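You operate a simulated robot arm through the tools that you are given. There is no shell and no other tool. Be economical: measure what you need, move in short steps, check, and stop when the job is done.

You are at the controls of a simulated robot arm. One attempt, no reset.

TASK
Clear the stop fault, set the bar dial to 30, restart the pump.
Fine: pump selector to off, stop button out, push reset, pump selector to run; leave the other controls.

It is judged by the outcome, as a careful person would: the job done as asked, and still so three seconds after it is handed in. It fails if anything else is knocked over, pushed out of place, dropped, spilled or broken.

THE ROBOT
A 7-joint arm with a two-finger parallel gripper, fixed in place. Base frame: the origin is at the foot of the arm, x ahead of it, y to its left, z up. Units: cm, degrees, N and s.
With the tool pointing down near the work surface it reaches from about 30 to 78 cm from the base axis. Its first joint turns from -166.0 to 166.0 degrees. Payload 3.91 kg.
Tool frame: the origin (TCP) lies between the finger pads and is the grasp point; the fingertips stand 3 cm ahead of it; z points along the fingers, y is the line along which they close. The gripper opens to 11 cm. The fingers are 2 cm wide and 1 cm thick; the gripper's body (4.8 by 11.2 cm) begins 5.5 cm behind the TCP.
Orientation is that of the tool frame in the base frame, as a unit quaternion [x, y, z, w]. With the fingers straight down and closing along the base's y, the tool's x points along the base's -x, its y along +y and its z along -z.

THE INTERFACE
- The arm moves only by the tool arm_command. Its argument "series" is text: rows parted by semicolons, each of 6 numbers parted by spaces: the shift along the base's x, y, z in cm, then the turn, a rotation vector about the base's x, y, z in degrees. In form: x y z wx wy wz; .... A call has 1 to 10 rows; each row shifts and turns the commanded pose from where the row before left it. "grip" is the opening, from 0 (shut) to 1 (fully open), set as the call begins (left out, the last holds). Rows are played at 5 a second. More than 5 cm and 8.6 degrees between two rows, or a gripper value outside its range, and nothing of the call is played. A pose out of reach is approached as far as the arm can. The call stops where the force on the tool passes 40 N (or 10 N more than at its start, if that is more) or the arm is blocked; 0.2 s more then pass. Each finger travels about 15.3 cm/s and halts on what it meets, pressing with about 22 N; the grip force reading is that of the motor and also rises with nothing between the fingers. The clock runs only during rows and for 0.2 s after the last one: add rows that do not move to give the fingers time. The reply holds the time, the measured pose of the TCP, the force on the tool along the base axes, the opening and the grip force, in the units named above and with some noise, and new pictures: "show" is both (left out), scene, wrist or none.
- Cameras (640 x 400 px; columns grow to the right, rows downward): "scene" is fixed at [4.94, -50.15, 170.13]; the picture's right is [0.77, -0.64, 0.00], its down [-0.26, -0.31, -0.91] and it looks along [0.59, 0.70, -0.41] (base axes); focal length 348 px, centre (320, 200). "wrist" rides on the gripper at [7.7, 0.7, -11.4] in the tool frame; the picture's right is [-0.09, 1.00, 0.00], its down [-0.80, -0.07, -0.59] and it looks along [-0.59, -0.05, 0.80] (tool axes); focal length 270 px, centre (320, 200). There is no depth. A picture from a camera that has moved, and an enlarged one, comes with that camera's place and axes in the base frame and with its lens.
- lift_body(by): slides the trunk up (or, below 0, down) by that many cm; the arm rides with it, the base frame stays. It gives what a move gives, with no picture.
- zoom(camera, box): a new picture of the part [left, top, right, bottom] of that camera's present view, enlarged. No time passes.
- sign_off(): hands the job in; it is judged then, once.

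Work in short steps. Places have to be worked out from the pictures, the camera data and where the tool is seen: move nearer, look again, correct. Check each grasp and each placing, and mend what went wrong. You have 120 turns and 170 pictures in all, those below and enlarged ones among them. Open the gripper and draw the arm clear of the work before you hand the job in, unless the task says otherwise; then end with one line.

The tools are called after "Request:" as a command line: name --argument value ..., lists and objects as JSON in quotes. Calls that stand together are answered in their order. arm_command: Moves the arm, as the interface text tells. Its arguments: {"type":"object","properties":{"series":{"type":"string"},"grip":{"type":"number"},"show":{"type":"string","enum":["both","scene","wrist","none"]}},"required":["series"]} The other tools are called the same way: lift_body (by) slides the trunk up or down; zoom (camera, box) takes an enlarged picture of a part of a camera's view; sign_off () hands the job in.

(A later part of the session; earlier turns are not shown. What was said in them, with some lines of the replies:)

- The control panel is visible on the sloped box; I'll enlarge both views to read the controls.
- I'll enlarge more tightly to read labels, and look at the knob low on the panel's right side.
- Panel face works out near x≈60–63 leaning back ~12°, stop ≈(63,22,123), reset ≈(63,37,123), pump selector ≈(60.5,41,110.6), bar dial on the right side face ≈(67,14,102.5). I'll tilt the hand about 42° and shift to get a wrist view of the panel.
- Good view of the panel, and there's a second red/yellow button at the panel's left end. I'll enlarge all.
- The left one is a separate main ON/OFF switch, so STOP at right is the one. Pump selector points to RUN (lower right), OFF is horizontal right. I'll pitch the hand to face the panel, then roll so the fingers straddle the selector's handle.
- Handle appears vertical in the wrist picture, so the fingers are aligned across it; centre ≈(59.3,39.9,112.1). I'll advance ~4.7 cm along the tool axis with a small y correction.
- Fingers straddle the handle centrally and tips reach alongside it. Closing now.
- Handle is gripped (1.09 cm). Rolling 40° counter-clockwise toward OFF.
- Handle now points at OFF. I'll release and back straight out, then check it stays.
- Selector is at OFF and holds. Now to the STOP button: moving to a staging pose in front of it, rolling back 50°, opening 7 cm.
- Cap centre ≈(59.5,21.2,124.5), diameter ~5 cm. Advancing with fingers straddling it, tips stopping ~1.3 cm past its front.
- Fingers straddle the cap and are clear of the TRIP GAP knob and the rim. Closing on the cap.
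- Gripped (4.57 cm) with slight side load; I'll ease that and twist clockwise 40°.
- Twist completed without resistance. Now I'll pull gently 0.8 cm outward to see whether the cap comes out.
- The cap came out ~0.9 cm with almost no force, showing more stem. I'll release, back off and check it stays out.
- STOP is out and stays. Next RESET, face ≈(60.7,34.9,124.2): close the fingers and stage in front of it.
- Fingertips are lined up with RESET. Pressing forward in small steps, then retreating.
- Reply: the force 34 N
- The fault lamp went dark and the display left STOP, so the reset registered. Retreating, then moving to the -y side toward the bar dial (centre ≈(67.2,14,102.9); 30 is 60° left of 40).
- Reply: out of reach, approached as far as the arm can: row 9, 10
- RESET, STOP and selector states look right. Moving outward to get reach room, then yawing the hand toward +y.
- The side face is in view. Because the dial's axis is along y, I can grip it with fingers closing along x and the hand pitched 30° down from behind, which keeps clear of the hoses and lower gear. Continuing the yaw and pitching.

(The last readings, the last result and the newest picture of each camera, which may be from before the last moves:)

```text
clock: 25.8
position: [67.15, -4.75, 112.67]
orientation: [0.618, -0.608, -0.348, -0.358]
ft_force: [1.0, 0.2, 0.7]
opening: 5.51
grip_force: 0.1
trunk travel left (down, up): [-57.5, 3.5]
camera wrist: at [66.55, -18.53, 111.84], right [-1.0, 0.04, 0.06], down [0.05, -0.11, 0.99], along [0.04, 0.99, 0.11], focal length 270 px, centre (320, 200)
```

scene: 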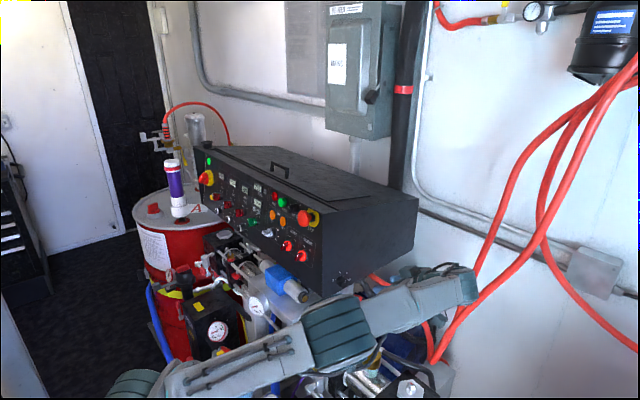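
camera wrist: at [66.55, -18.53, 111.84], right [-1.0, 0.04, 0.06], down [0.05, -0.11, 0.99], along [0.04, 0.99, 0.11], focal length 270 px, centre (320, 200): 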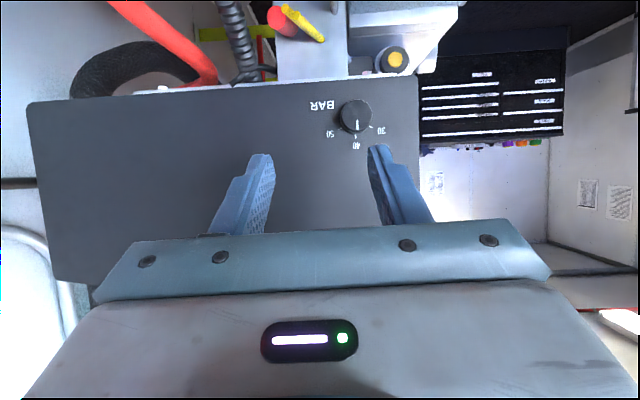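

Triangulating puts the dial nearer than thought: ≈(63.6, 9, 106.8), side face y≈10–11. Enlarging to refine.

Request:
zoom --camera "wrist" --box '[308, 80, 404, 140]'

Request:
zoom --camera "scene" --box '[325, 262, 365, 287]'

```text
6.67 times, centred on (356, 110) of wrist
camera zoom: at [66.55, -18.53, 111.84], right [-1.0, 0.04, 0.06], down [0.05, -0.11, 0.99], along [0.04, 0.99, 0.11], focal length 1802 px, centre (80, 800)
```

zoom: 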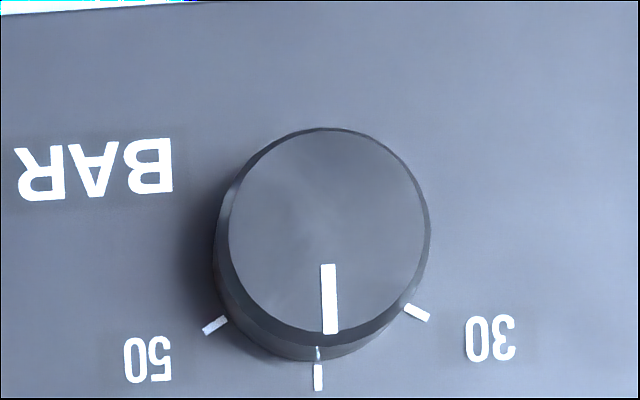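

```text
16.00 times, centred on (345, 274) of scene
camera zoom: at [4.94, -50.15, 170.13], right [0.77, -0.64, 0.0], down [-0.26, -0.31, -0.91], along [0.59, 0.7, -0.41], focal length 5567 px, centre (-80, -992)
```

zoom: 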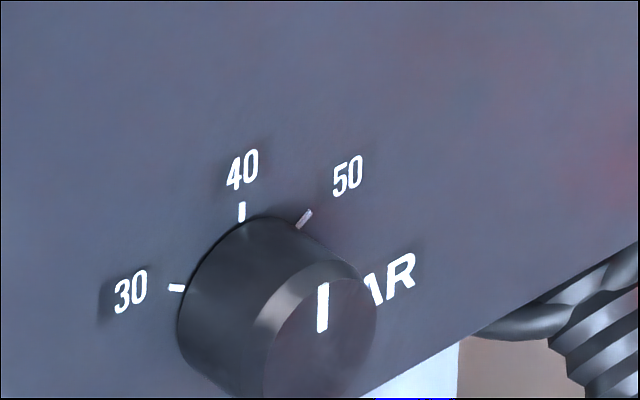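

Dial axis ≈(63.65, y, 106.75), knob from y≈8.2 to 10.3, dia ~3; marks spaced 60°; pointer at 40. Moving to a staging pose in line with it.

Request:
arm_command --series "-1.8 2 -0.6 0 0 0; -1.7 2.5 -0.6 0 0 0; 0 2 -0.6 0 0 0; 0 0 0 0 0 0" --show "wrist"

Request:
zoom --camera "wrist" --box '[220, 60, 440, 225]'

Request:
zoom --camera "scene" --box '[300, 235, 460, 335]'

```text
clock: 26.8
position: [63.53, 1.74, 110.74]
orientation: [0.618, -0.607, -0.348, -0.359]
ft_force: [-0.1, -0.4, 0.1]
opening: 5.52
grip_force: 0.1
trunk travel left (down, up): [-57.5, 3.5]
camera wrist: at [63.04, -12.05, 109.84], right [-1.0, 0.04, 0.06], down [0.05, -0.11, 0.99], along [0.04, 0.99, 0.11], focal length 270 px, centre (320, 200)
```

wrist: 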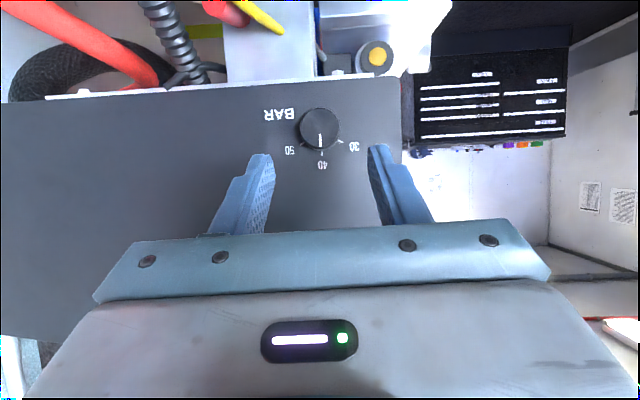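

```text
2.42 times, centred on (330, 142) of wrist
camera zoom: at [63.04, -12.05, 109.84], right [-1.0, 0.04, 0.06], down [0.05, -0.11, 0.99], along [0.04, 0.99, 0.11], focal length 655 px, centre (296, 339)
```

zoom: 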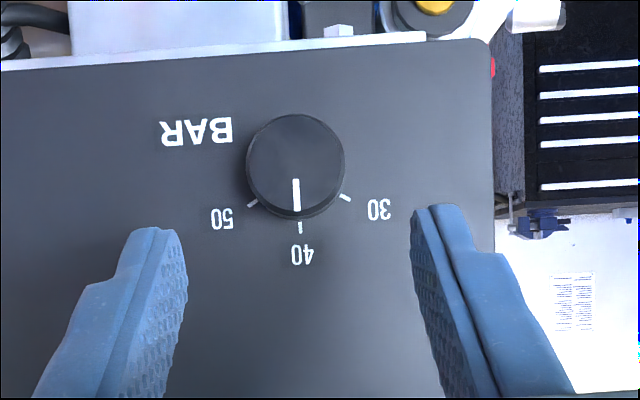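

```text
4.00 times, centred on (380, 285) of scene
camera zoom: at [4.94, -50.15, 170.13], right [0.77, -0.64, 0.0], down [-0.26, -0.31, -0.91], along [0.59, 0.7, -0.41], focal length 1392 px, centre (80, -140)
```

zoom: 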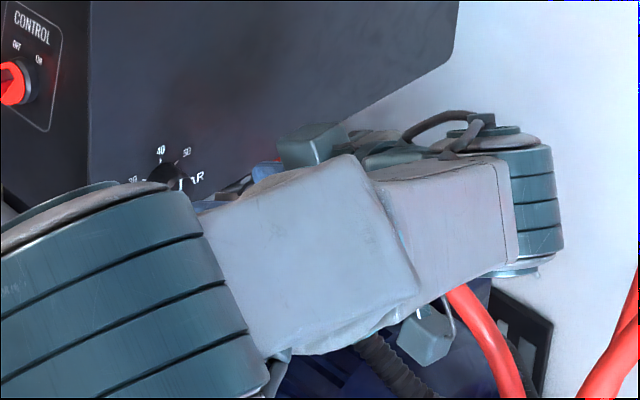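

Aligned: dial axis confirmed at x≈63.65, z≈106.7. Advancing along the tool axis to straddle it.

Request:
arm_command --series "0.1 2 -1.1 0 0 0; 0 1.8 -1 0 0 0; 0 1.4 -0.8 0 0 0; 0 0 0 0 0 0" --show "wrist"

Request:
zoom --camera "wrist" --box '[220, 60, 440, 225]'

```text
clock: 27.8
position: [63.78, 7.02, 107.95]
orientation: [0.618, -0.608, -0.347, -0.358]
ft_force: [-0.5, -0.3, 0.5]
opening: 5.49
grip_force: 0.2
trunk travel left (down, up): [-57.5, 3.5]
camera wrist: at [63.14, -6.77, 107.04], right [-1.0, 0.04, 0.06], down [0.05, -0.11, 0.99], along [0.04, 0.99, 0.11], focal length 270 px, centre (320, 200)
```

wrist: 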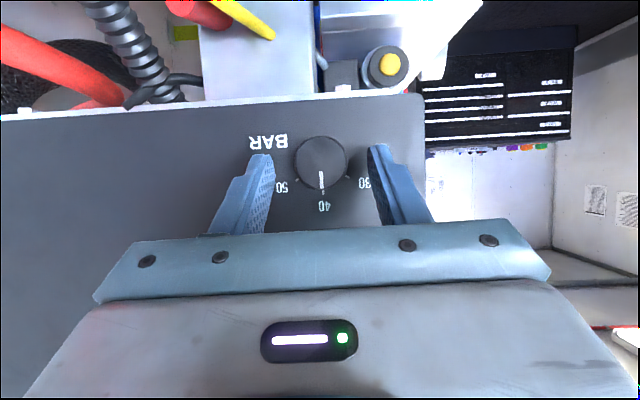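

```text
2.42 times, centred on (330, 142) of wrist
camera zoom: at [63.14, -6.77, 107.04], right [-1.0, 0.04, 0.06], down [0.05, -0.11, 0.99], along [0.04, 0.99, 0.11], focal length 655 px, centre (296, 339)
```

zoom: 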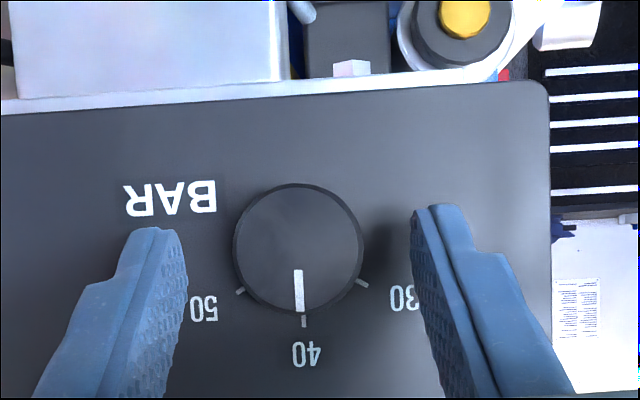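

The fingers straddle the knob and are centred. Closing.

Request:
arm_command --series "0 0 0 0 0 0; 0 0 0 0 0 0; 0 0 0 0 0 0" --grip 0.0 --show "wrist"

Request:
zoom --camera "wrist" --box '[220, 60, 440, 225]'

```text
clock: 28.6
position: [63.56, 7.09, 107.91]
orientation: [0.618, -0.607, -0.349, -0.358]
ft_force: [-5.1, 0.2, -3.1]
opening: 3.19
grip_force: 45.0
trunk travel left (down, up): [-57.5, 3.5]
camera wrist: at [63.1, -6.75, 107.05], right [-1.0, 0.04, 0.06], down [0.05, -0.11, 0.99], along [0.04, 0.99, 0.11], focal length 270 px, centre (320, 200)
```

wrist: 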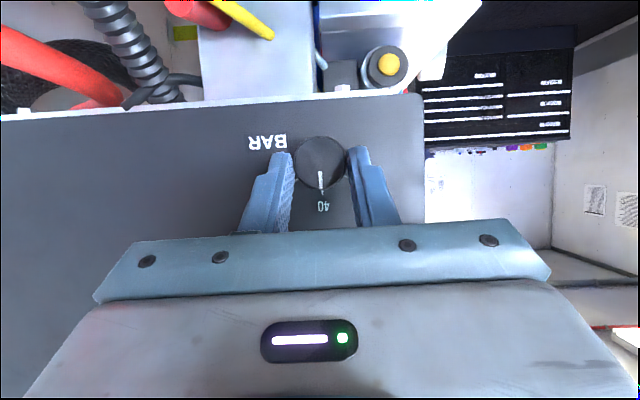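

```text
2.42 times, centred on (330, 142) of wrist
camera zoom: at [63.1, -6.75, 107.05], right [-1.0, 0.04, 0.06], down [0.05, -0.11, 0.99], along [0.04, 0.99, 0.11], focal length 655 px, centre (296, 339)
```

zoom: 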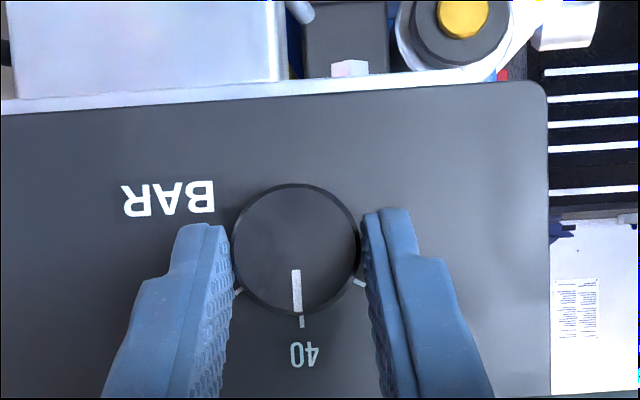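

Gripped at 3.19 cm. Turning −30° about y (counter-clockwise from the front) with position compensation, then checking.

Request:
arm_command --series "-0.144 0 -0.009 0 -7.5 0; -0.141 0 -0.028 0 -7.5 0; -0.136 0 -0.046 0 -7.5 0; -0.129 0 -0.064 0 -7.5 0; 0 0 0 0 0 0" --show "both"

Request:
zoom --camera "wrist" --box '[220, 60, 440, 225]'

```text
clock: 29.8
position: [63.04, 7.03, 107.76]
orientation: [0.688, -0.493, -0.175, -0.503]
ft_force: [-16.7, 2.0, -23.0]
opening: 3.15
grip_force: 44.8
trunk travel left (down, up): [-57.5, 3.5]
camera wrist: at [63.02, -6.76, 106.71], right [-0.89, 0.04, -0.45], down [-0.45, -0.11, 0.89], along [-0.02, 0.99, 0.12], focal length 270 px, centre (320, 200)
```

scene: 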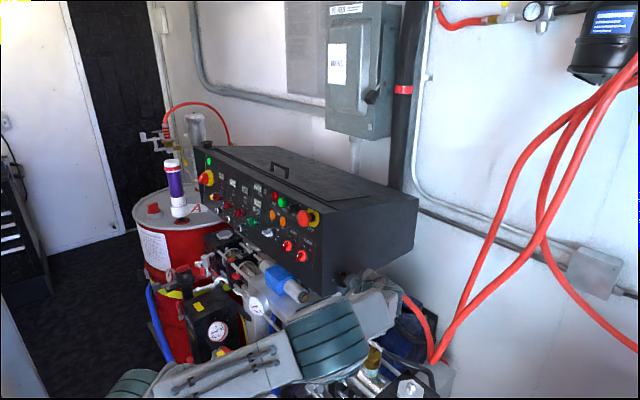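
wrist: 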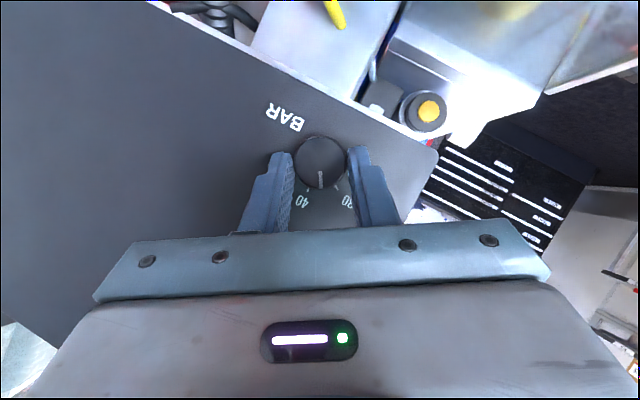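

```text
2.42 times, centred on (330, 142) of wrist
camera zoom: at [63.02, -6.76, 106.71], right [-0.89, 0.04, -0.45], down [-0.45, -0.11, 0.89], along [-0.02, 0.99, 0.12], focal length 655 px, centre (296, 339)
```

zoom: 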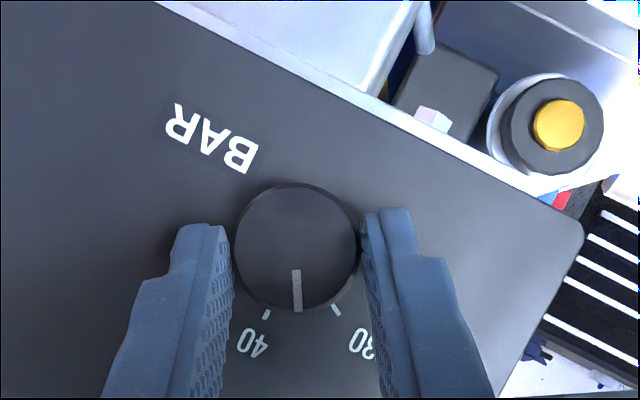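

Pointer is halfway between 40 and 30. There's some side load, so I'll ease −x/−z and turn the next 30°.

Request:
arm_command --series "-0.2 0 -0.25 0 0 0; -0.120 0 -0.080 0 -7.5 0; -0.108 0 -0.095 0 -7.5 0; -0.095 0 -0.108 0 -7.5 0; -0.08 0 -0.12 0 -7.5 0; 0 0 0 0 0 0" --show "both"

Request:
zoom --camera "wrist" --box '[220, 60, 440, 225]'

```text
clock: 31.2
position: [62.5, 7.0, 107.3]
orientation: [0.709, -0.347, 0.009, -0.614]
ft_force: [-9.8, 3.5, -15.7]
opening: 3.17
grip_force: 44.7
trunk travel left (down, up): [-57.5, 3.5]
camera wrist: at [63.03, -6.77, 106.34], right [-0.55, 0.04, -0.84], down [-0.83, -0.11, 0.54], along [-0.07, 0.99, 0.09], focal length 270 px, centre (320, 200)
```

scene: 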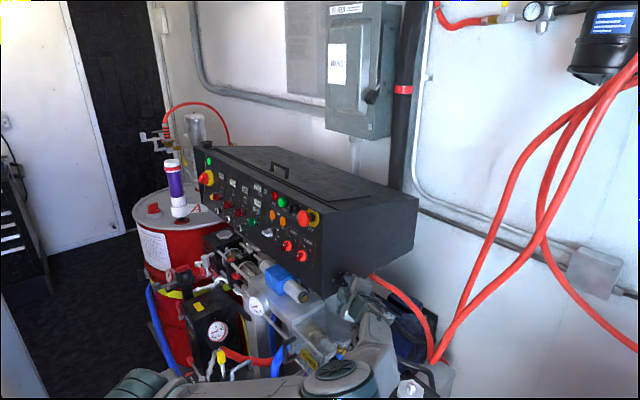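
wrist: 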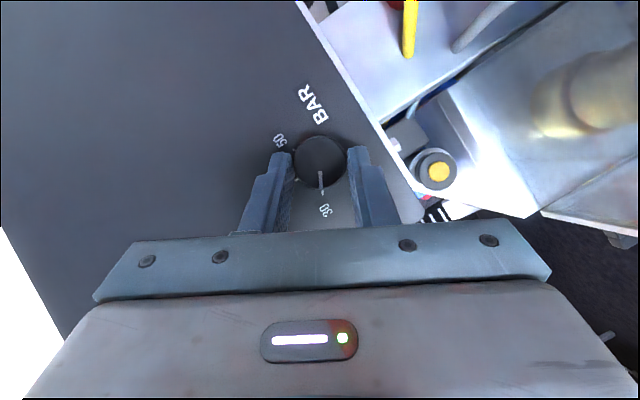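

```text
2.42 times, centred on (330, 142) of wrist
camera zoom: at [63.03, -6.77, 106.34], right [-0.55, 0.04, -0.84], down [-0.83, -0.11, 0.54], along [-0.07, 0.99, 0.09], focal length 655 px, centre (296, 339)
```

zoom: 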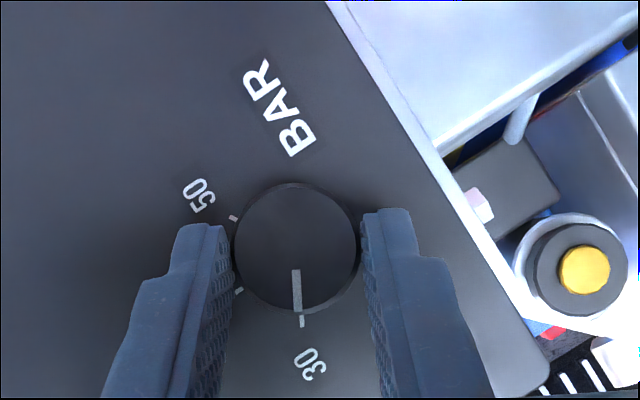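

Pointer sits on 30 just as it sat on 40 before. Releasing and backing out along the tool axis.

Request:
arm_command --series "-0.1 0 -0.1 0 0 0; 0 0 0 0 0 0" --show "none"

Request:
arm_command --series "0 0 0 0 0 0; 0 0 0 0 0 0; -0.9 -1.7 0.5 0 0 0; -0.9 -1.7 0.5 0 0 0; -0.9 -1.7 0.5 0 0 0; 0 0 0 0 0 0" --grip 0.5 --show "both"

Request:
zoom --camera "wrist" --box '[220, 60, 440, 225]'

```text
clock: 31.8
position: [62.57, 6.91, 107.17]
orientation: [0.709, -0.346, 0.009, -0.614]
ft_force: [-4.6, 2.6, -8.9]
opening: 3.16
grip_force: 44.9
trunk travel left (down, up): [-57.5, 3.5]
```

```text
clock: 33.2
position: [59.73, 1.86, 108.82]
orientation: [0.71, -0.346, 0.008, -0.614]
ft_force: [-0.6, 0.6, -0.3]
opening: 5.49
grip_force: 0.1
trunk travel left (down, up): [-57.5, 3.5]
camera wrist: at [60.21, -11.94, 107.83], right [-0.55, 0.04, -0.84], down [-0.83, -0.11, 0.54], along [-0.07, 0.99, 0.09], focal length 270 px, centre (320, 200)
```

scene: 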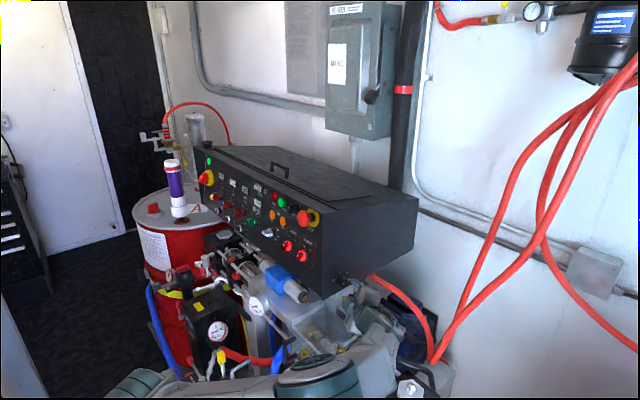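
wrist: 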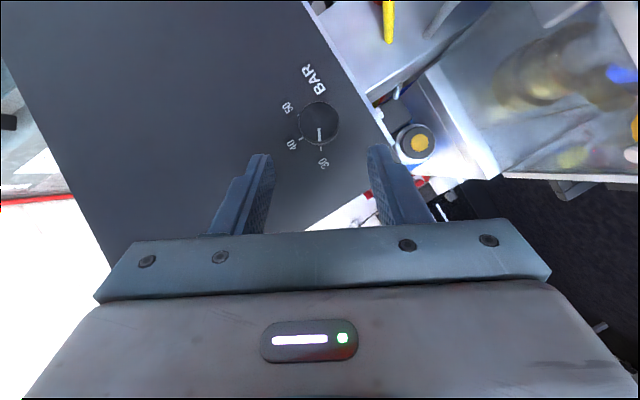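

```text
2.42 times, centred on (330, 142) of wrist
camera zoom: at [60.21, -11.94, 107.83], right [-0.55, 0.04, -0.84], down [-0.83, -0.11, 0.54], along [-0.07, 0.99, 0.09], focal length 655 px, centre (296, 339)
```

zoom: 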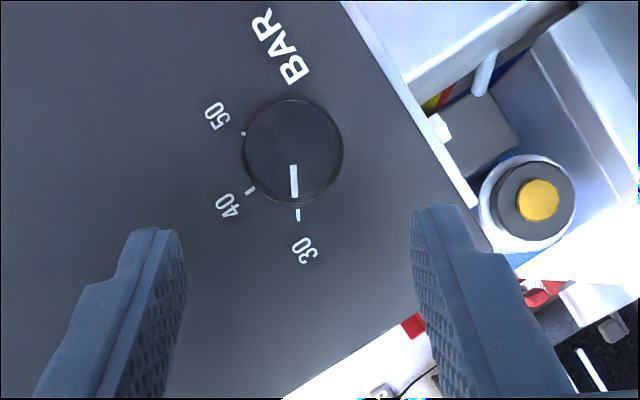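

Dial reads 30. Now I return to the pump selector: back away and up, then rotate the hand back to the selector-at-OFF grasp orientation while translating in +y.

Request:
arm_command --series "-3.5 -2 3.5 0 0 0; -4 0 3.5 0 0 0; -0.4 4.5 -0.1 -2.56 -2.05 -7.09; -0.4 4.5 -0.1 -2.56 -2.05 -7.09; -0.4 4.5 -0.1 -2.56 -2.05 -7.09; -0.4 4.5 -0.1 -2.56 -2.05 -7.09; 0 0 0 0 0 0" --show "both"

Request:
arm_command --series "-0.4 4.5 -0.1 -2.56 -2.05 -7.09; -0.4 4.5 -0.1 -2.56 -2.05 -7.09; -0.4 4.5 -0.1 -2.56 -2.05 -7.09; -0.4 4.5 -0.1 -2.56 -2.05 -7.09; 0 0 0 0 0 0" --grip 0.4 --show "both"

```text
refused: row 1 steps farther than a row can; nothing moved
```

```text
clock: 33.8
position: [59.05, 8.15, 109.11]
orientation: [0.691, -0.405, 0.115, -0.587]
ft_force: [-14.9, -37.7, 6.3]
opening: 4.42
grip_force: 0.3
trunk travel left (down, up): [-57.5, 3.5]
stopped in row 2: the force on the tool passed its limit (the readings are from after the stop); the commanded pose is now the measured one
camera wrist: at [56.42, -5.44, 109.33], right [-0.48, 0.08, -0.87], down [-0.86, 0.13, 0.49], along [0.15, 0.99, 0.01], focal length 270 px, centre (320, 200)
```

scene: 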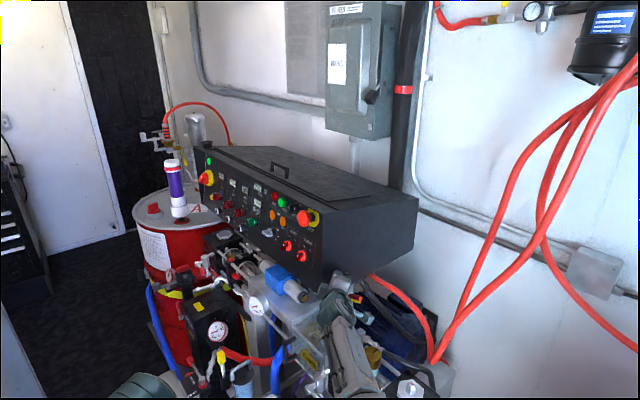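
wrist: 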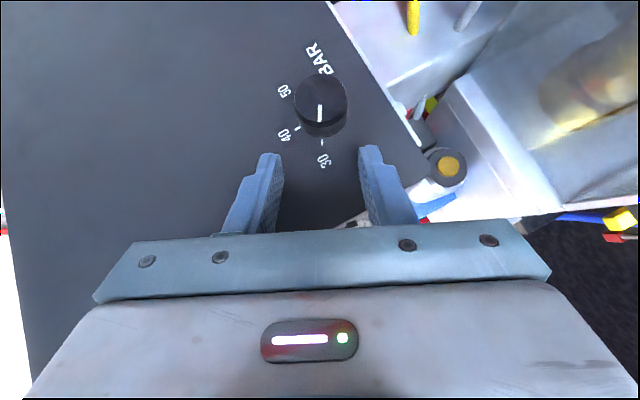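

My mistake: the first call was refused (row too long) and the second, which depended on it, ran and touched the panel's side face before the force limit stopped it. Backing straight off and checking the dial.

Request:
arm_command --series "-1 -3 1 0 0 0; -1.5 -4 1 0 0 0; 0 0 0 0 0 0" --show "wrist"

Request:
zoom --camera "wrist" --box '[250, 40, 410, 160]'

Request:
zoom --camera "scene" --box '[200, 140, 440, 290]'

```text
clock: 34.6
position: [56.54, 2.31, 110.85]
orientation: [0.692, -0.402, 0.111, -0.588]
ft_force: [-0.7, -0.4, 0.0]
opening: 4.39
grip_force: 0.1
trunk travel left (down, up): [-57.5, 3.5]
camera wrist: at [54.03, -11.36, 111.14], right [-0.48, 0.07, -0.87], down [-0.86, 0.12, 0.49], along [0.14, 0.99, 0.01], focal length 270 px, centre (320, 200)
```

wrist: 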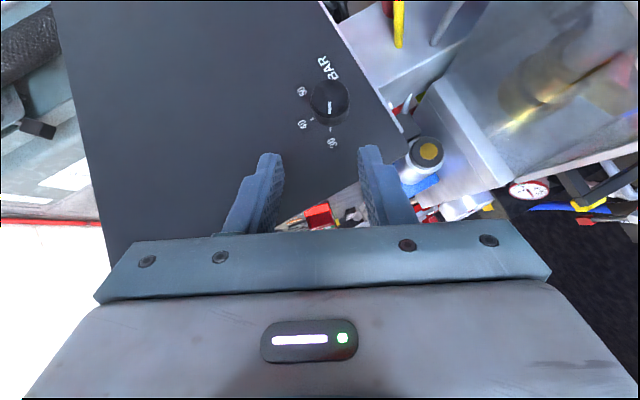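

```text
3.33 times, centred on (330, 100) of wrist
camera zoom: at [54.03, -11.36, 111.14], right [-0.48, 0.07, -0.87], down [-0.86, 0.12, 0.49], along [0.14, 0.99, 0.01], focal length 901 px, centre (287, 533)
```

zoom: 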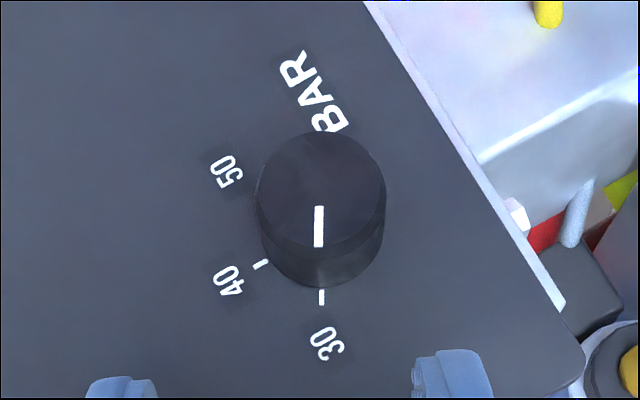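

```text
2.67 times, centred on (320, 215) of scene
camera zoom: at [4.94, -50.15, 170.13], right [0.77, -0.64, 0.0], down [-0.26, -0.31, -0.91], along [0.59, 0.7, -0.41], focal length 928 px, centre (320, 160)
```

zoom: 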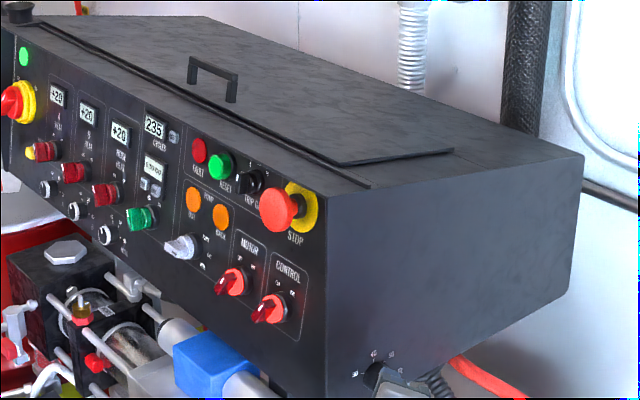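

Dial still exactly at 30 and nothing on the panel moved. Retracting up and back, rotating toward the selector orientation before any +y travel.

Request:
arm_command --series "-3 -2 2.5 0 0 0; -2.5 0 3 0 0 0; 0 1 0 -2.62 -2.18 -7.35; 0 1 0 -2.62 -2.18 -7.35; 0 1 0 -2.62 -2.18 -7.35; 0 1 0 -2.62 -2.18 -7.35; 0 1 0 -2.62 -2.18 -7.35; 0 1 0 -2.62 -2.18 -7.35; 0 0 0 0 0 0" --show "both"

```text
clock: 36.6
position: [52.46, 6.29, 116.98]
orientation: [0.547, -0.544, 0.452, -0.446]
ft_force: [0.7, 0.0, 0.6]
opening: 4.41
grip_force: 0.1
out of reach, approached as far as the arm can: row 6, 7
trunk travel left (down, up): [-57.5, 3.5]
camera wrist: at [41.22, -1.36, 118.61], right [-0.19, 0.08, -0.98], down [-0.57, 0.8, 0.18], along [0.8, 0.59, -0.11], focal length 270 px, centre (320, 200)
```

scene: 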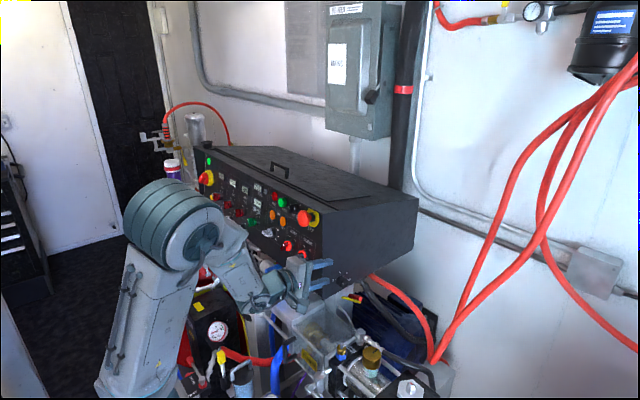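
wrist: 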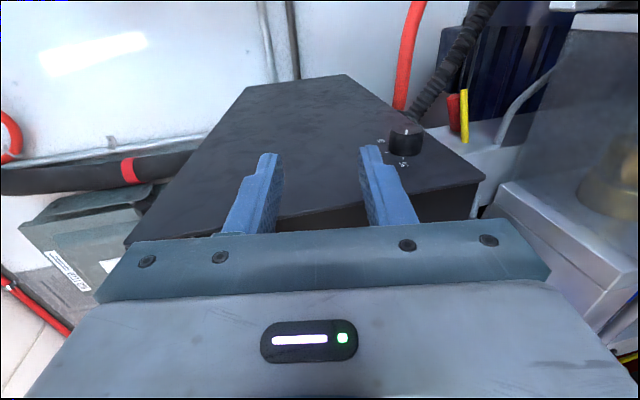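

Orientation is right. Translating +y to the selector staging pose.

Request:
arm_command --series "-1 4.2 0 0 0 0; -1 4.2 0 0 0 0; 0 4.2 0 0 0 0; 0 4.2 0 0 0 0; 0 4.2 -0.5 0 0 0; 0 4.2 -0.5 0 0 0; 0 4.2 -0.5 0 0 0; 0 4.1 -0.5 0 0 0; 0 0 0 0 0 0" --show "wrist"

Request:
zoom --camera "wrist" --box '[220, 60, 440, 225]'

```text
clock: 38.6
position: [50.69, 26.45, 116.4]
orientation: [0.548, -0.545, 0.451, -0.446]
ft_force: [0.9, 0.0, -0.7]
opening: 4.41
grip_force: 0.2
out of reach, approached as far as the arm can: row 5, 6, 7, 8
trunk travel left (down, up): [-57.5, 3.5]
camera wrist: at [39.27, 18.75, 118.0], right [-0.19, 0.08, -0.98], down [-0.57, 0.8, 0.18], along [0.8, 0.59, -0.11], focal length 270 px, centre (320, 200)
```

wrist: 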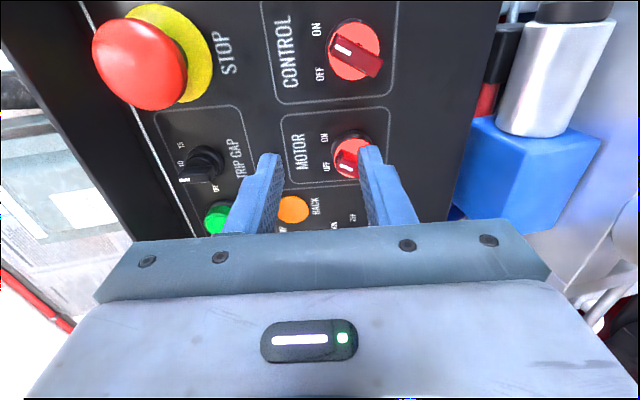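

```text
2.42 times, centred on (330, 142) of wrist
camera zoom: at [39.27, 18.75, 118.0], right [-0.19, 0.08, -0.98], down [-0.57, 0.8, 0.18], along [0.8, 0.59, -0.11], focal length 655 px, centre (296, 339)
```

zoom: 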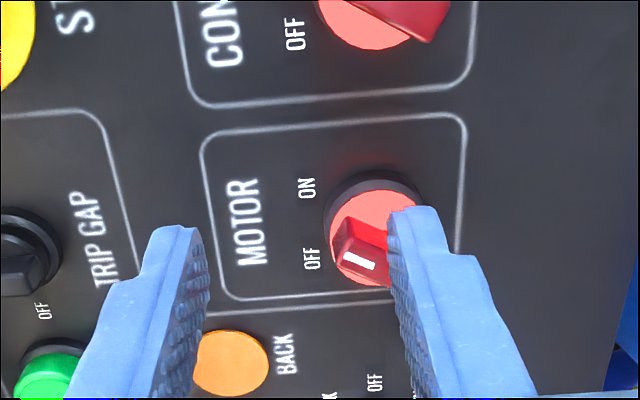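

The arm hit a joint limit at y≈26 in this configuration. I'll unwind the roll partway (as on the first approach) and see if it then reaches.

Request:
arm_command --series "-1 0 1 8 0 -1.6; 0 0 1 8 0 -1.6; 0 0 0 8 0 -1.6; 0 0 0 8 0 -1.6; 0 0 0 8 0 -1.6; 0 0 0 8 0 -1.6; 0 0 0 8 0 -1.6; 0 0 0 0 0 0; 0 0 0 0 0 0" --show "both"

```text
clock: 40.6
position: [49.63, 26.5, 118.42]
orientation: [-0.222, 0.741, -0.182, 0.607]
ft_force: [-0.8, 0.4, -0.3]
opening: 4.36
grip_force: 0.0
trunk travel left (down, up): [-57.5, 3.5]
camera wrist: at [37.06, 22.84, 114.06], right [-0.09, 0.88, -0.46], down [-0.44, 0.38, 0.81], along [0.89, 0.28, 0.35], focal length 270 px, centre (320, 200)
```

scene: 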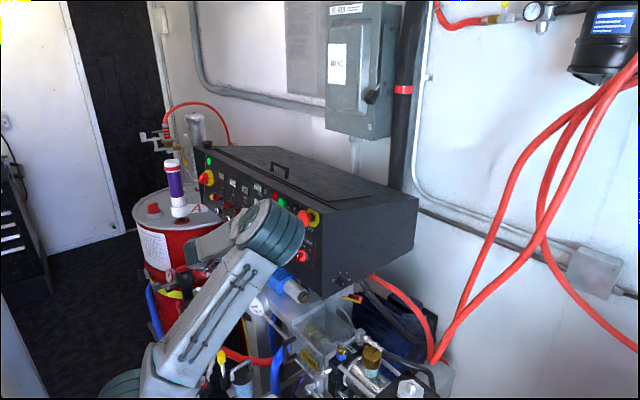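
wrist: 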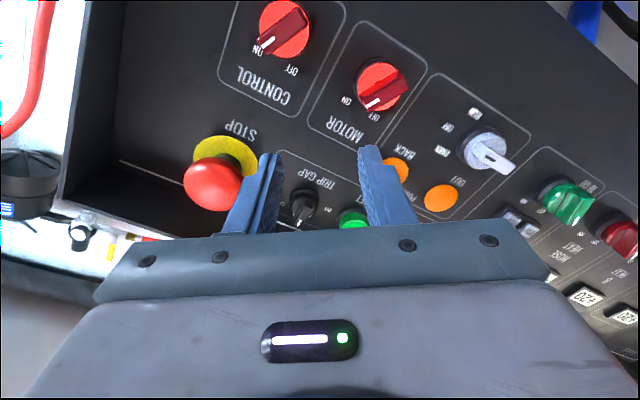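

The elbow has swung to the −y side. I'll move +y at this lesser roll in steps and watch the arm.

Request:
arm_command --series "0 4 1 0 0 0; 0 4 1 0 0 0; 0 4 1 0 0 0; 0 0 0 0 0 0; 0 0 0 0 0 0" --show "scene"

```text
clock: 41.8
position: [50.17, 26.94, 118.77]
orientation: [-0.22, 0.742, -0.182, 0.607]
ft_force: [-0.7, -0.7, 0.0]
opening: 4.43
grip_force: 0.0
out of reach, approached as far as the arm can: row 1, 2, 3
trunk travel left (down, up): [-57.5, 3.5]
```

scene: 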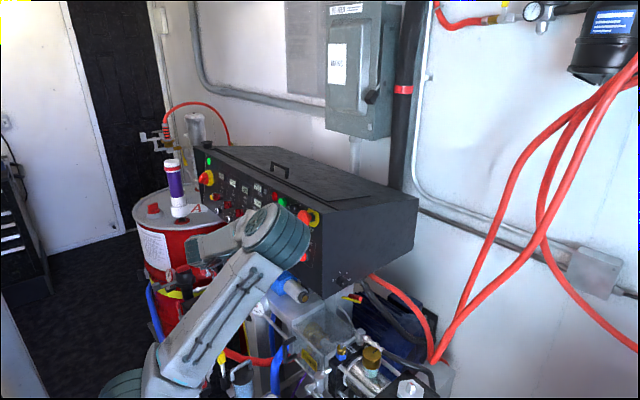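

Still limited, so the elbow branch must be changed. I'll unwind the roll and return toward the initial tool-down posture, away from the panel, then re-approach the way that worked.

Request:
arm_command --series "-1 0 1 8 0 -1.6; -1 0 1 8 0 -1.6; -1 0 1 8 0 -1.6; -1 0 1 8 0 -1.6; -1 0 1 0 8 0; -1 0 1 0 8 0; -1 0 1 0 8 0; -1 0 1 0 8 0; -1 0 1 0 8 0; 0 0 0 0 0 0" --show "scene"

```text
clock: 44.0
position: [41.2, 26.7, 128.1]
orientation: [-0.006, 0.944, -0.002, 0.33]
ft_force: [-0.3, 0.1, -0.2]
opening: 4.4
grip_force: 0.0
trunk travel left (down, up): [-57.5, 3.5]
```

scene: 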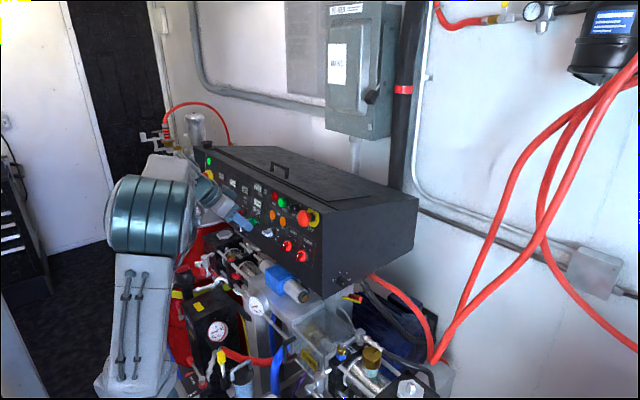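

The elbow is coming back. Continuing to the start-like pose with the tool down.

Request:
arm_command --series "-1.5 0 1.5 0 8 0; -1.5 0 1.5 0 8 0; -1.5 0 1.5 0 8 0; -1.5 -1 1.5 0 8 0; -1.5 -1 1.5 0 6.5 0; -1.5 -2 1.5 0 0 0; 0 0 0 0 0 0; 0 0 0 0 0 0; 0 0 0 0 0 0" --show "scene"

```text
clock: 46.0
position: [32.15, 22.55, 136.82]
orientation: [-0.006, 1.0, -0.001, 0.002]
ft_force: [0.4, 0.8, -0.3]
opening: 4.4
grip_force: 0.1
trunk travel left (down, up): [-57.5, 3.5]
```

scene: 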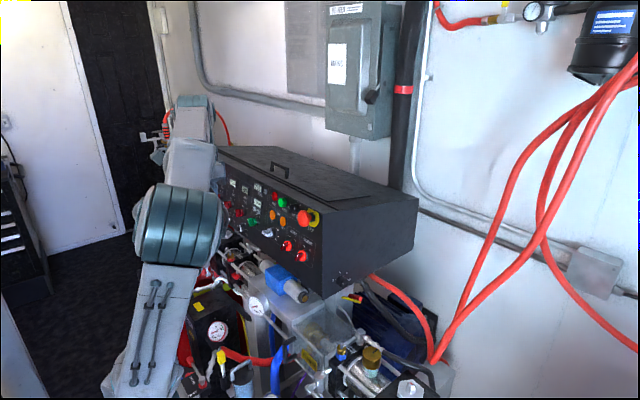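

Elbow sits differently than at the start, but I'll repeat the original approach from here in stages and see how far it reaches.

Request:
arm_command --series "1 2 -2 0 -8.4 0; 1 3 -2 0 -8.4 0; 1 3 -2 0 -8.4 0; 1 3 -2 0 -8.4 0; 1 3 -1 0 -8.4 0; 2 2 -1 0 -7.2 0; 2 1 -1 0 -7.2 0; 2 0 -1 0 -7.2 0; 2 0 -1 0 -7.2 0; 2 0 -1 0 -7.2 0" --show "scene"

```text
clock: 48.2
position: [47.13, 39.82, 122.8]
orientation: [-0.004, 0.776, -0.004, 0.63]
ft_force: [-0.3, 0.5, -0.1]
opening: 4.38
grip_force: 0.0
trunk travel left (down, up): [-57.5, 3.5]
```

scene: 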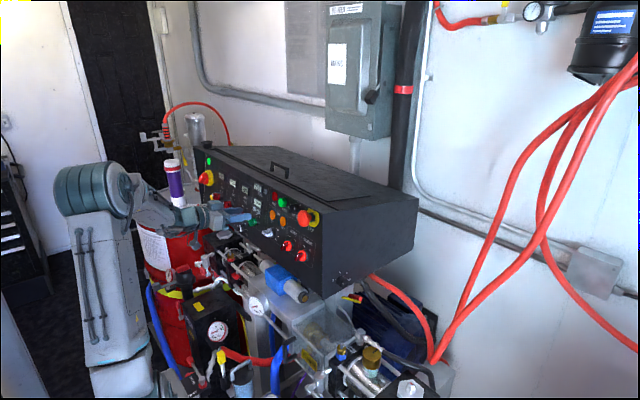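

Reached y≈39.8 with a good elbow position. Now descending and rolling −90° to match the OFF handle.

Request:
arm_command --series "0 0 -0.8 -8.2 0 1.65; 0 0 -0.8 -8.2 0 1.65; 0 0 -0.8 -8.2 0 1.65; 0 0 -0.8 -8.2 0 1.65; 0 0 -0.8 -8.2 0 1.65; 0 0 -0.8 -8.2 0 1.65; 0 0 -0.8 -8.2 0 1.65; 0 0 -0.8 -8.2 0 1.65; 0 0 -0.8 -8.2 0 1.65; 0 0 -0.8 -8.2 0 1.65" --show "none"

Request:
arm_command --series "0 0 0 -7.4 0 1.5; 0 0 0 0 0 0; 0 0 0 0 0 0" --show "both"

Request:
zoom --camera "wrist" --box '[220, 60, 440, 225]'

```text
clock: 50.4
position: [47.18, 39.65, 114.73]
orientation: [-0.518, 0.575, -0.429, 0.466]
ft_force: [-0.1, -0.4, 0.1]
opening: 4.41
grip_force: 0.0
trunk travel left (down, up): [-57.5, 3.5]
```

```text
clock: 51.2
position: [47.16, 39.68, 114.81]
orientation: [0.553, -0.54, 0.459, -0.438]
ft_force: [1.0, 0.6, 0.1]
opening: 4.41
grip_force: 0.0
trunk travel left (down, up): [-57.5, 3.5]
camera wrist: at [35.78, 32.09, 116.71], right [-0.2, 0.05, -0.98], down [-0.57, 0.81, 0.16], along [0.8, 0.59, -0.13], focal length 270 px, centre (320, 200)
```

scene: 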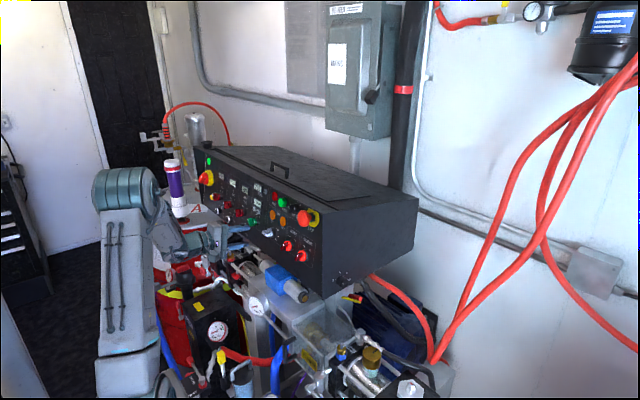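
wrist: 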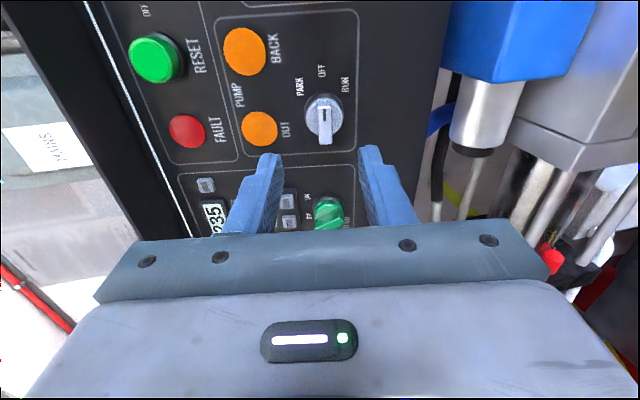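

```text
2.42 times, centred on (330, 142) of wrist
camera zoom: at [35.78, 32.09, 116.71], right [-0.2, 0.05, -0.98], down [-0.57, 0.81, 0.16], along [0.8, 0.59, -0.13], focal length 655 px, centre (296, 339)
```

zoom: 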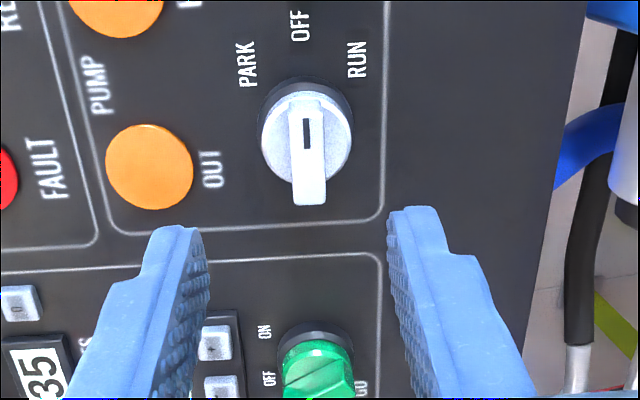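

Selector is at OFF and the fingers line up. Advancing to the previous grasp position (54.2, 39.9, 113.0).

Request:
arm_command --series "1.8 0.1 -0.45 1.5 0 -0.3; 1.8 0.1 -0.45 0 0 0; 1.8 0 -0.45 0 0 0; 1.6 0 -0.45 0 0 0; 0 0 0 0 0 0" --show "wrist"

Request:
zoom --camera "wrist" --box '[220, 60, 440, 225]'

```text
clock: 52.4
position: [54.15, 40.04, 112.88]
orientation: [-0.546, 0.547, -0.453, 0.445]
ft_force: [0.5, -0.1, 0.5]
opening: 4.4
grip_force: 0.2
trunk travel left (down, up): [-57.5, 3.5]
camera wrist: at [42.73, 32.3, 114.7], right [-0.2, 0.08, -0.98], down [-0.56, 0.81, 0.18], along [0.8, 0.58, -0.11], focal length 270 px, centre (320, 200)
```

wrist: 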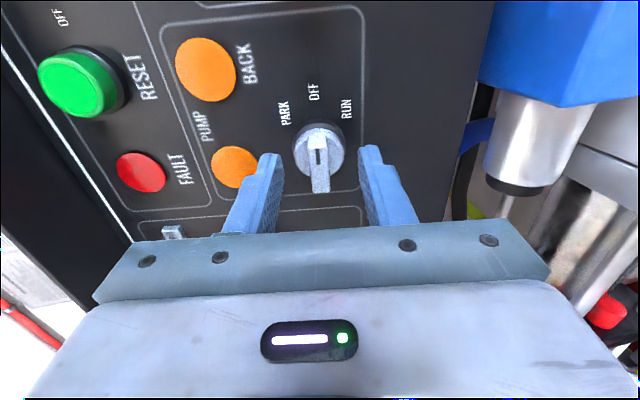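

```text
2.42 times, centred on (330, 142) of wrist
camera zoom: at [42.73, 32.3, 114.7], right [-0.2, 0.08, -0.98], down [-0.56, 0.81, 0.18], along [0.8, 0.58, -0.11], focal length 655 px, centre (296, 339)
```

zoom: 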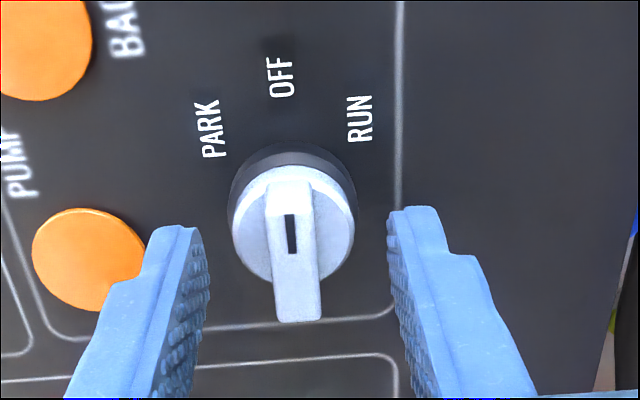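

Centred. Closing on the handle and then rolling +42° (clockwise) to RUN.

Request:
arm_command --series "0 0 0 0 0 0; 0 0 0 0 0 0; 0 0 0 0 0 0; 0 0 0 8.2 0 -1.65; 0 0 0 8.2 0 -1.65; 0 0 0 8.2 0 -1.65; 0 0 0 8.2 0 -1.65; 0 0 0 8.2 0 -1.65; 0 0 0 0 0 0" --grip 0.0 --show "wrist"

Request:
zoom --camera "wrist" --box '[220, 60, 440, 225]'

```text
clock: 54.4
position: [54.22, 39.83, 112.96]
orientation: [-0.316, 0.708, -0.261, 0.575]
ft_force: [9.2, 3.9, 4.9]
opening: 1.12
grip_force: 45.2
trunk travel left (down, up): [-57.5, 3.5]
camera wrist: at [41.79, 34.66, 109.96], right [-0.13, 0.73, -0.67], down [-0.46, 0.56, 0.69], along [0.88, 0.4, 0.26], focal length 270 px, centre (320, 200)
```

wrist: 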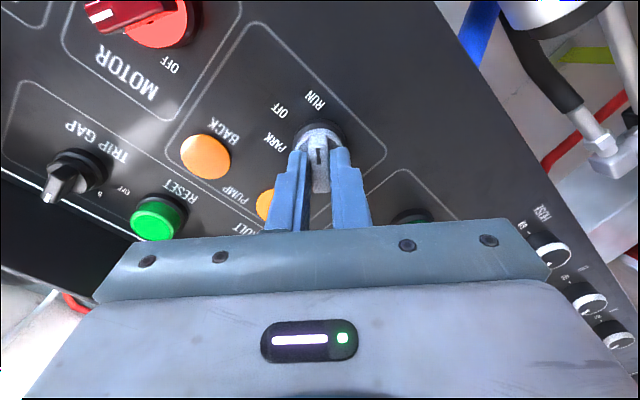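

```text
2.42 times, centred on (330, 142) of wrist
camera zoom: at [41.79, 34.66, 109.96], right [-0.13, 0.73, -0.67], down [-0.46, 0.56, 0.69], along [0.88, 0.4, 0.26], focal length 655 px, centre (296, 339)
```

zoom: 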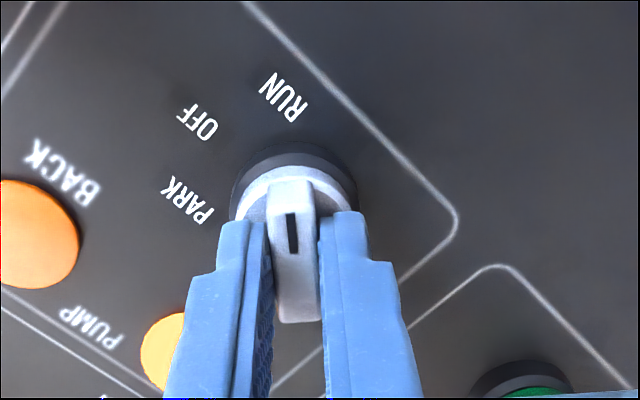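

Handle is back at its original RUN angle and a pump lamp seems lit. Releasing and retreating.

Request:
arm_command --series "0 0 0 0 0 0; 0 0 0 0 0 0; -2 0 0.4 0 0 0; -3 0 0.6 0 0 0; -3 0 0.6 0 0 0; -1 0 2 0 0 0; 0 0 0 0 0 0" --grip 0.4 --show "both"

Request:
zoom --camera "wrist" --box '[150, 30, 430, 240]'

Request:
zoom --camera "scene" --box '[200, 150, 360, 290]'

```text
clock: 56.0
position: [45.11, 39.84, 116.97]
orientation: [-0.317, 0.708, -0.262, 0.574]
ft_force: [-0.2, -0.4, -0.7]
opening: 4.38
grip_force: 0.0
trunk travel left (down, up): [-57.5, 3.5]
camera wrist: at [32.71, 34.62, 113.66], right [-0.13, 0.73, -0.68], down [-0.46, 0.56, 0.69], along [0.88, 0.4, 0.26], focal length 270 px, centre (320, 200)
```

scene: 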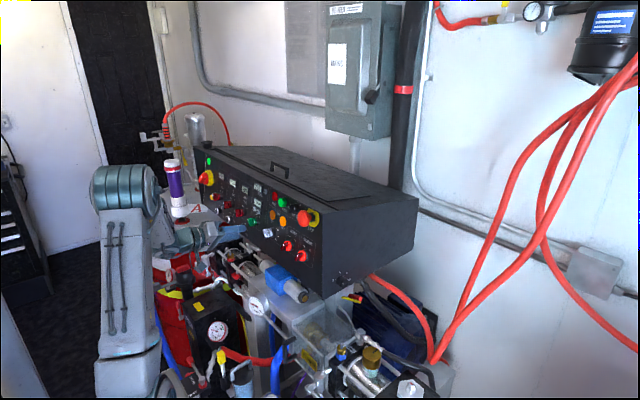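
wrist: 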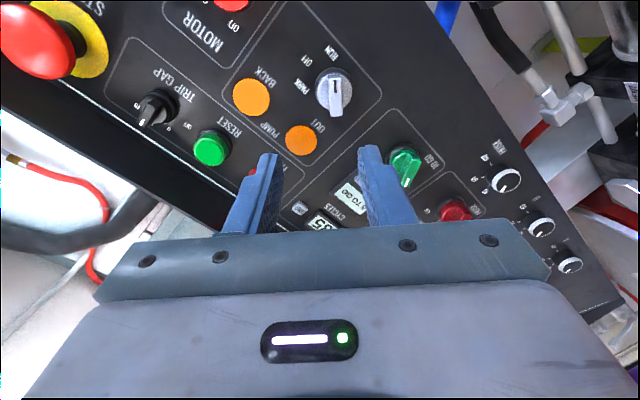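

```text
1.90 times, centred on (290, 135) of wrist
camera zoom: at [32.71, 34.62, 113.66], right [-0.13, 0.73, -0.68], down [-0.46, 0.56, 0.69], along [0.88, 0.4, 0.26], focal length 515 px, centre (377, 324)
```

zoom: 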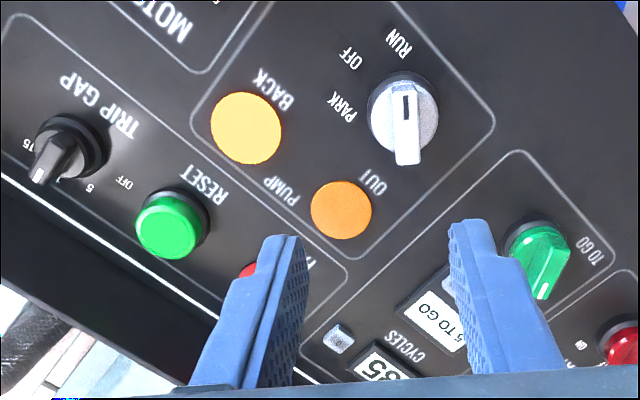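

```text
2.86 times, centred on (280, 220) of scene
camera zoom: at [4.94, -50.15, 170.13], right [0.77, -0.64, 0.0], down [-0.26, -0.31, -0.91], along [0.59, 0.7, -0.41], focal length 994 px, centre (434, 143)
```

zoom: 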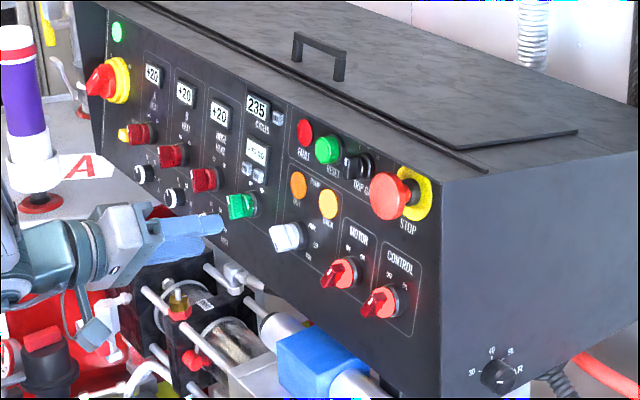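

The pump lamps alternate OUT/BACK, so the pump is running; fault lamp is dark. Drawing the arm clear, opening fully, and re-checking.

Request:
arm_command --series "-1 0 3 8 0 -1.6; -1 0 3 8 0 -1.6; -1 0 3 8 0 -1.6; -1 -1 2 8 0 -1.6; -1 -1 2 8 0 -1.6; -1 -1 2 0 8 0; -1 -1 1 0 8 0; -1 -1 1 0 8 0; 0 0 0 0 0 0" --grip 1.0 --show "both"

Request:
zoom --camera "scene" --box '[325, 262, 365, 287]'

Request:
zoom --camera "scene" --box '[220, 175, 332, 265]'

```text
clock: 58.0
position: [37.09, 34.85, 133.7]
orientation: [-0.06, 0.889, -0.031, 0.453]
ft_force: [-0.3, -0.2, -1.2]
opening: 11.0
grip_force: 0.0
trunk travel left (down, up): [-57.5, 3.5]
camera wrist: at [23.36, 34.52, 134.17], right [-0.03, 1.0, -0.04], down [-0.01, 0.04, 1.0], along [1.0, 0.03, 0.01], focal length 270 px, centre (320, 200)
```

scene: 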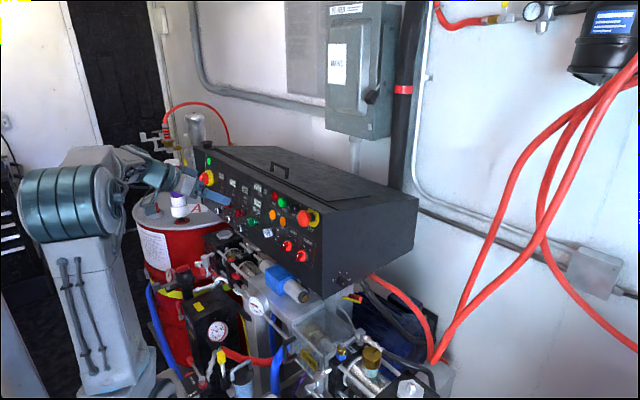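
wrist: 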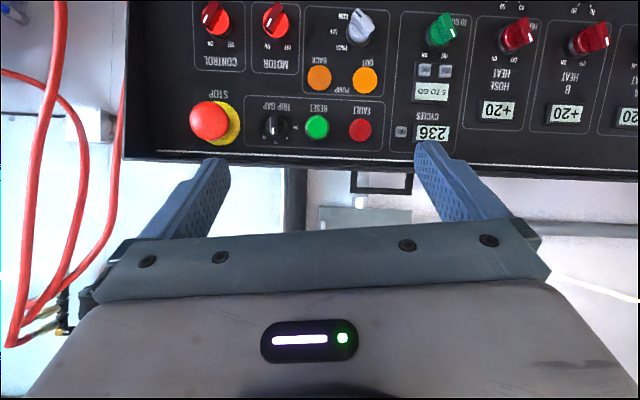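

```text
16.00 times, centred on (345, 274) of scene
camera zoom: at [4.94, -50.15, 170.13], right [0.77, -0.64, 0.0], down [-0.26, -0.31, -0.91], along [0.59, 0.7, -0.41], focal length 5567 px, centre (-80, -992)
```

zoom: 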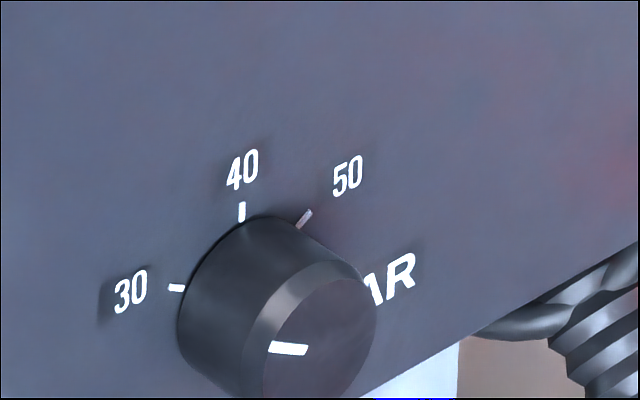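

```text
4.44 times, centred on (276, 220) of scene
camera zoom: at [4.94, -50.15, 170.13], right [0.77, -0.64, 0.0], down [-0.26, -0.31, -0.91], along [0.59, 0.7, -0.41], focal length 1546 px, centre (516, 111)
```

zoom: 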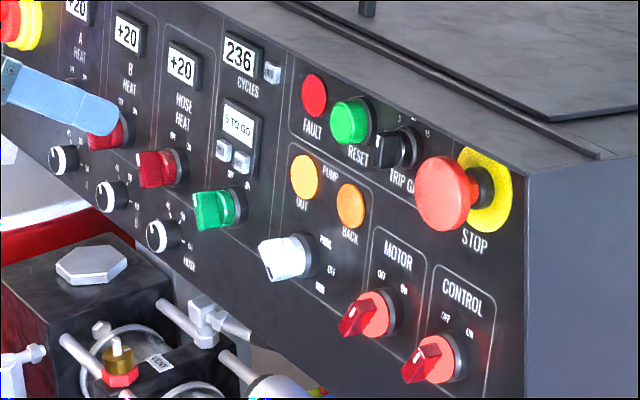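

Cycle counter is now at 236, OUT/BACK lamps are alternating, fault is dark, STOP is out and the dial is on 30. The arm is clear with the gripper open, so I'm handing in.

Request:
sign_off

```text
The job is handed in.
```

The stop fault is cleared, the bar dial is at 30 and the pump is running again (cycle counter went from 235 to 236); along the way the fingertips briefly pressed the panel's side face, up to about 40 N, and left no visible change.
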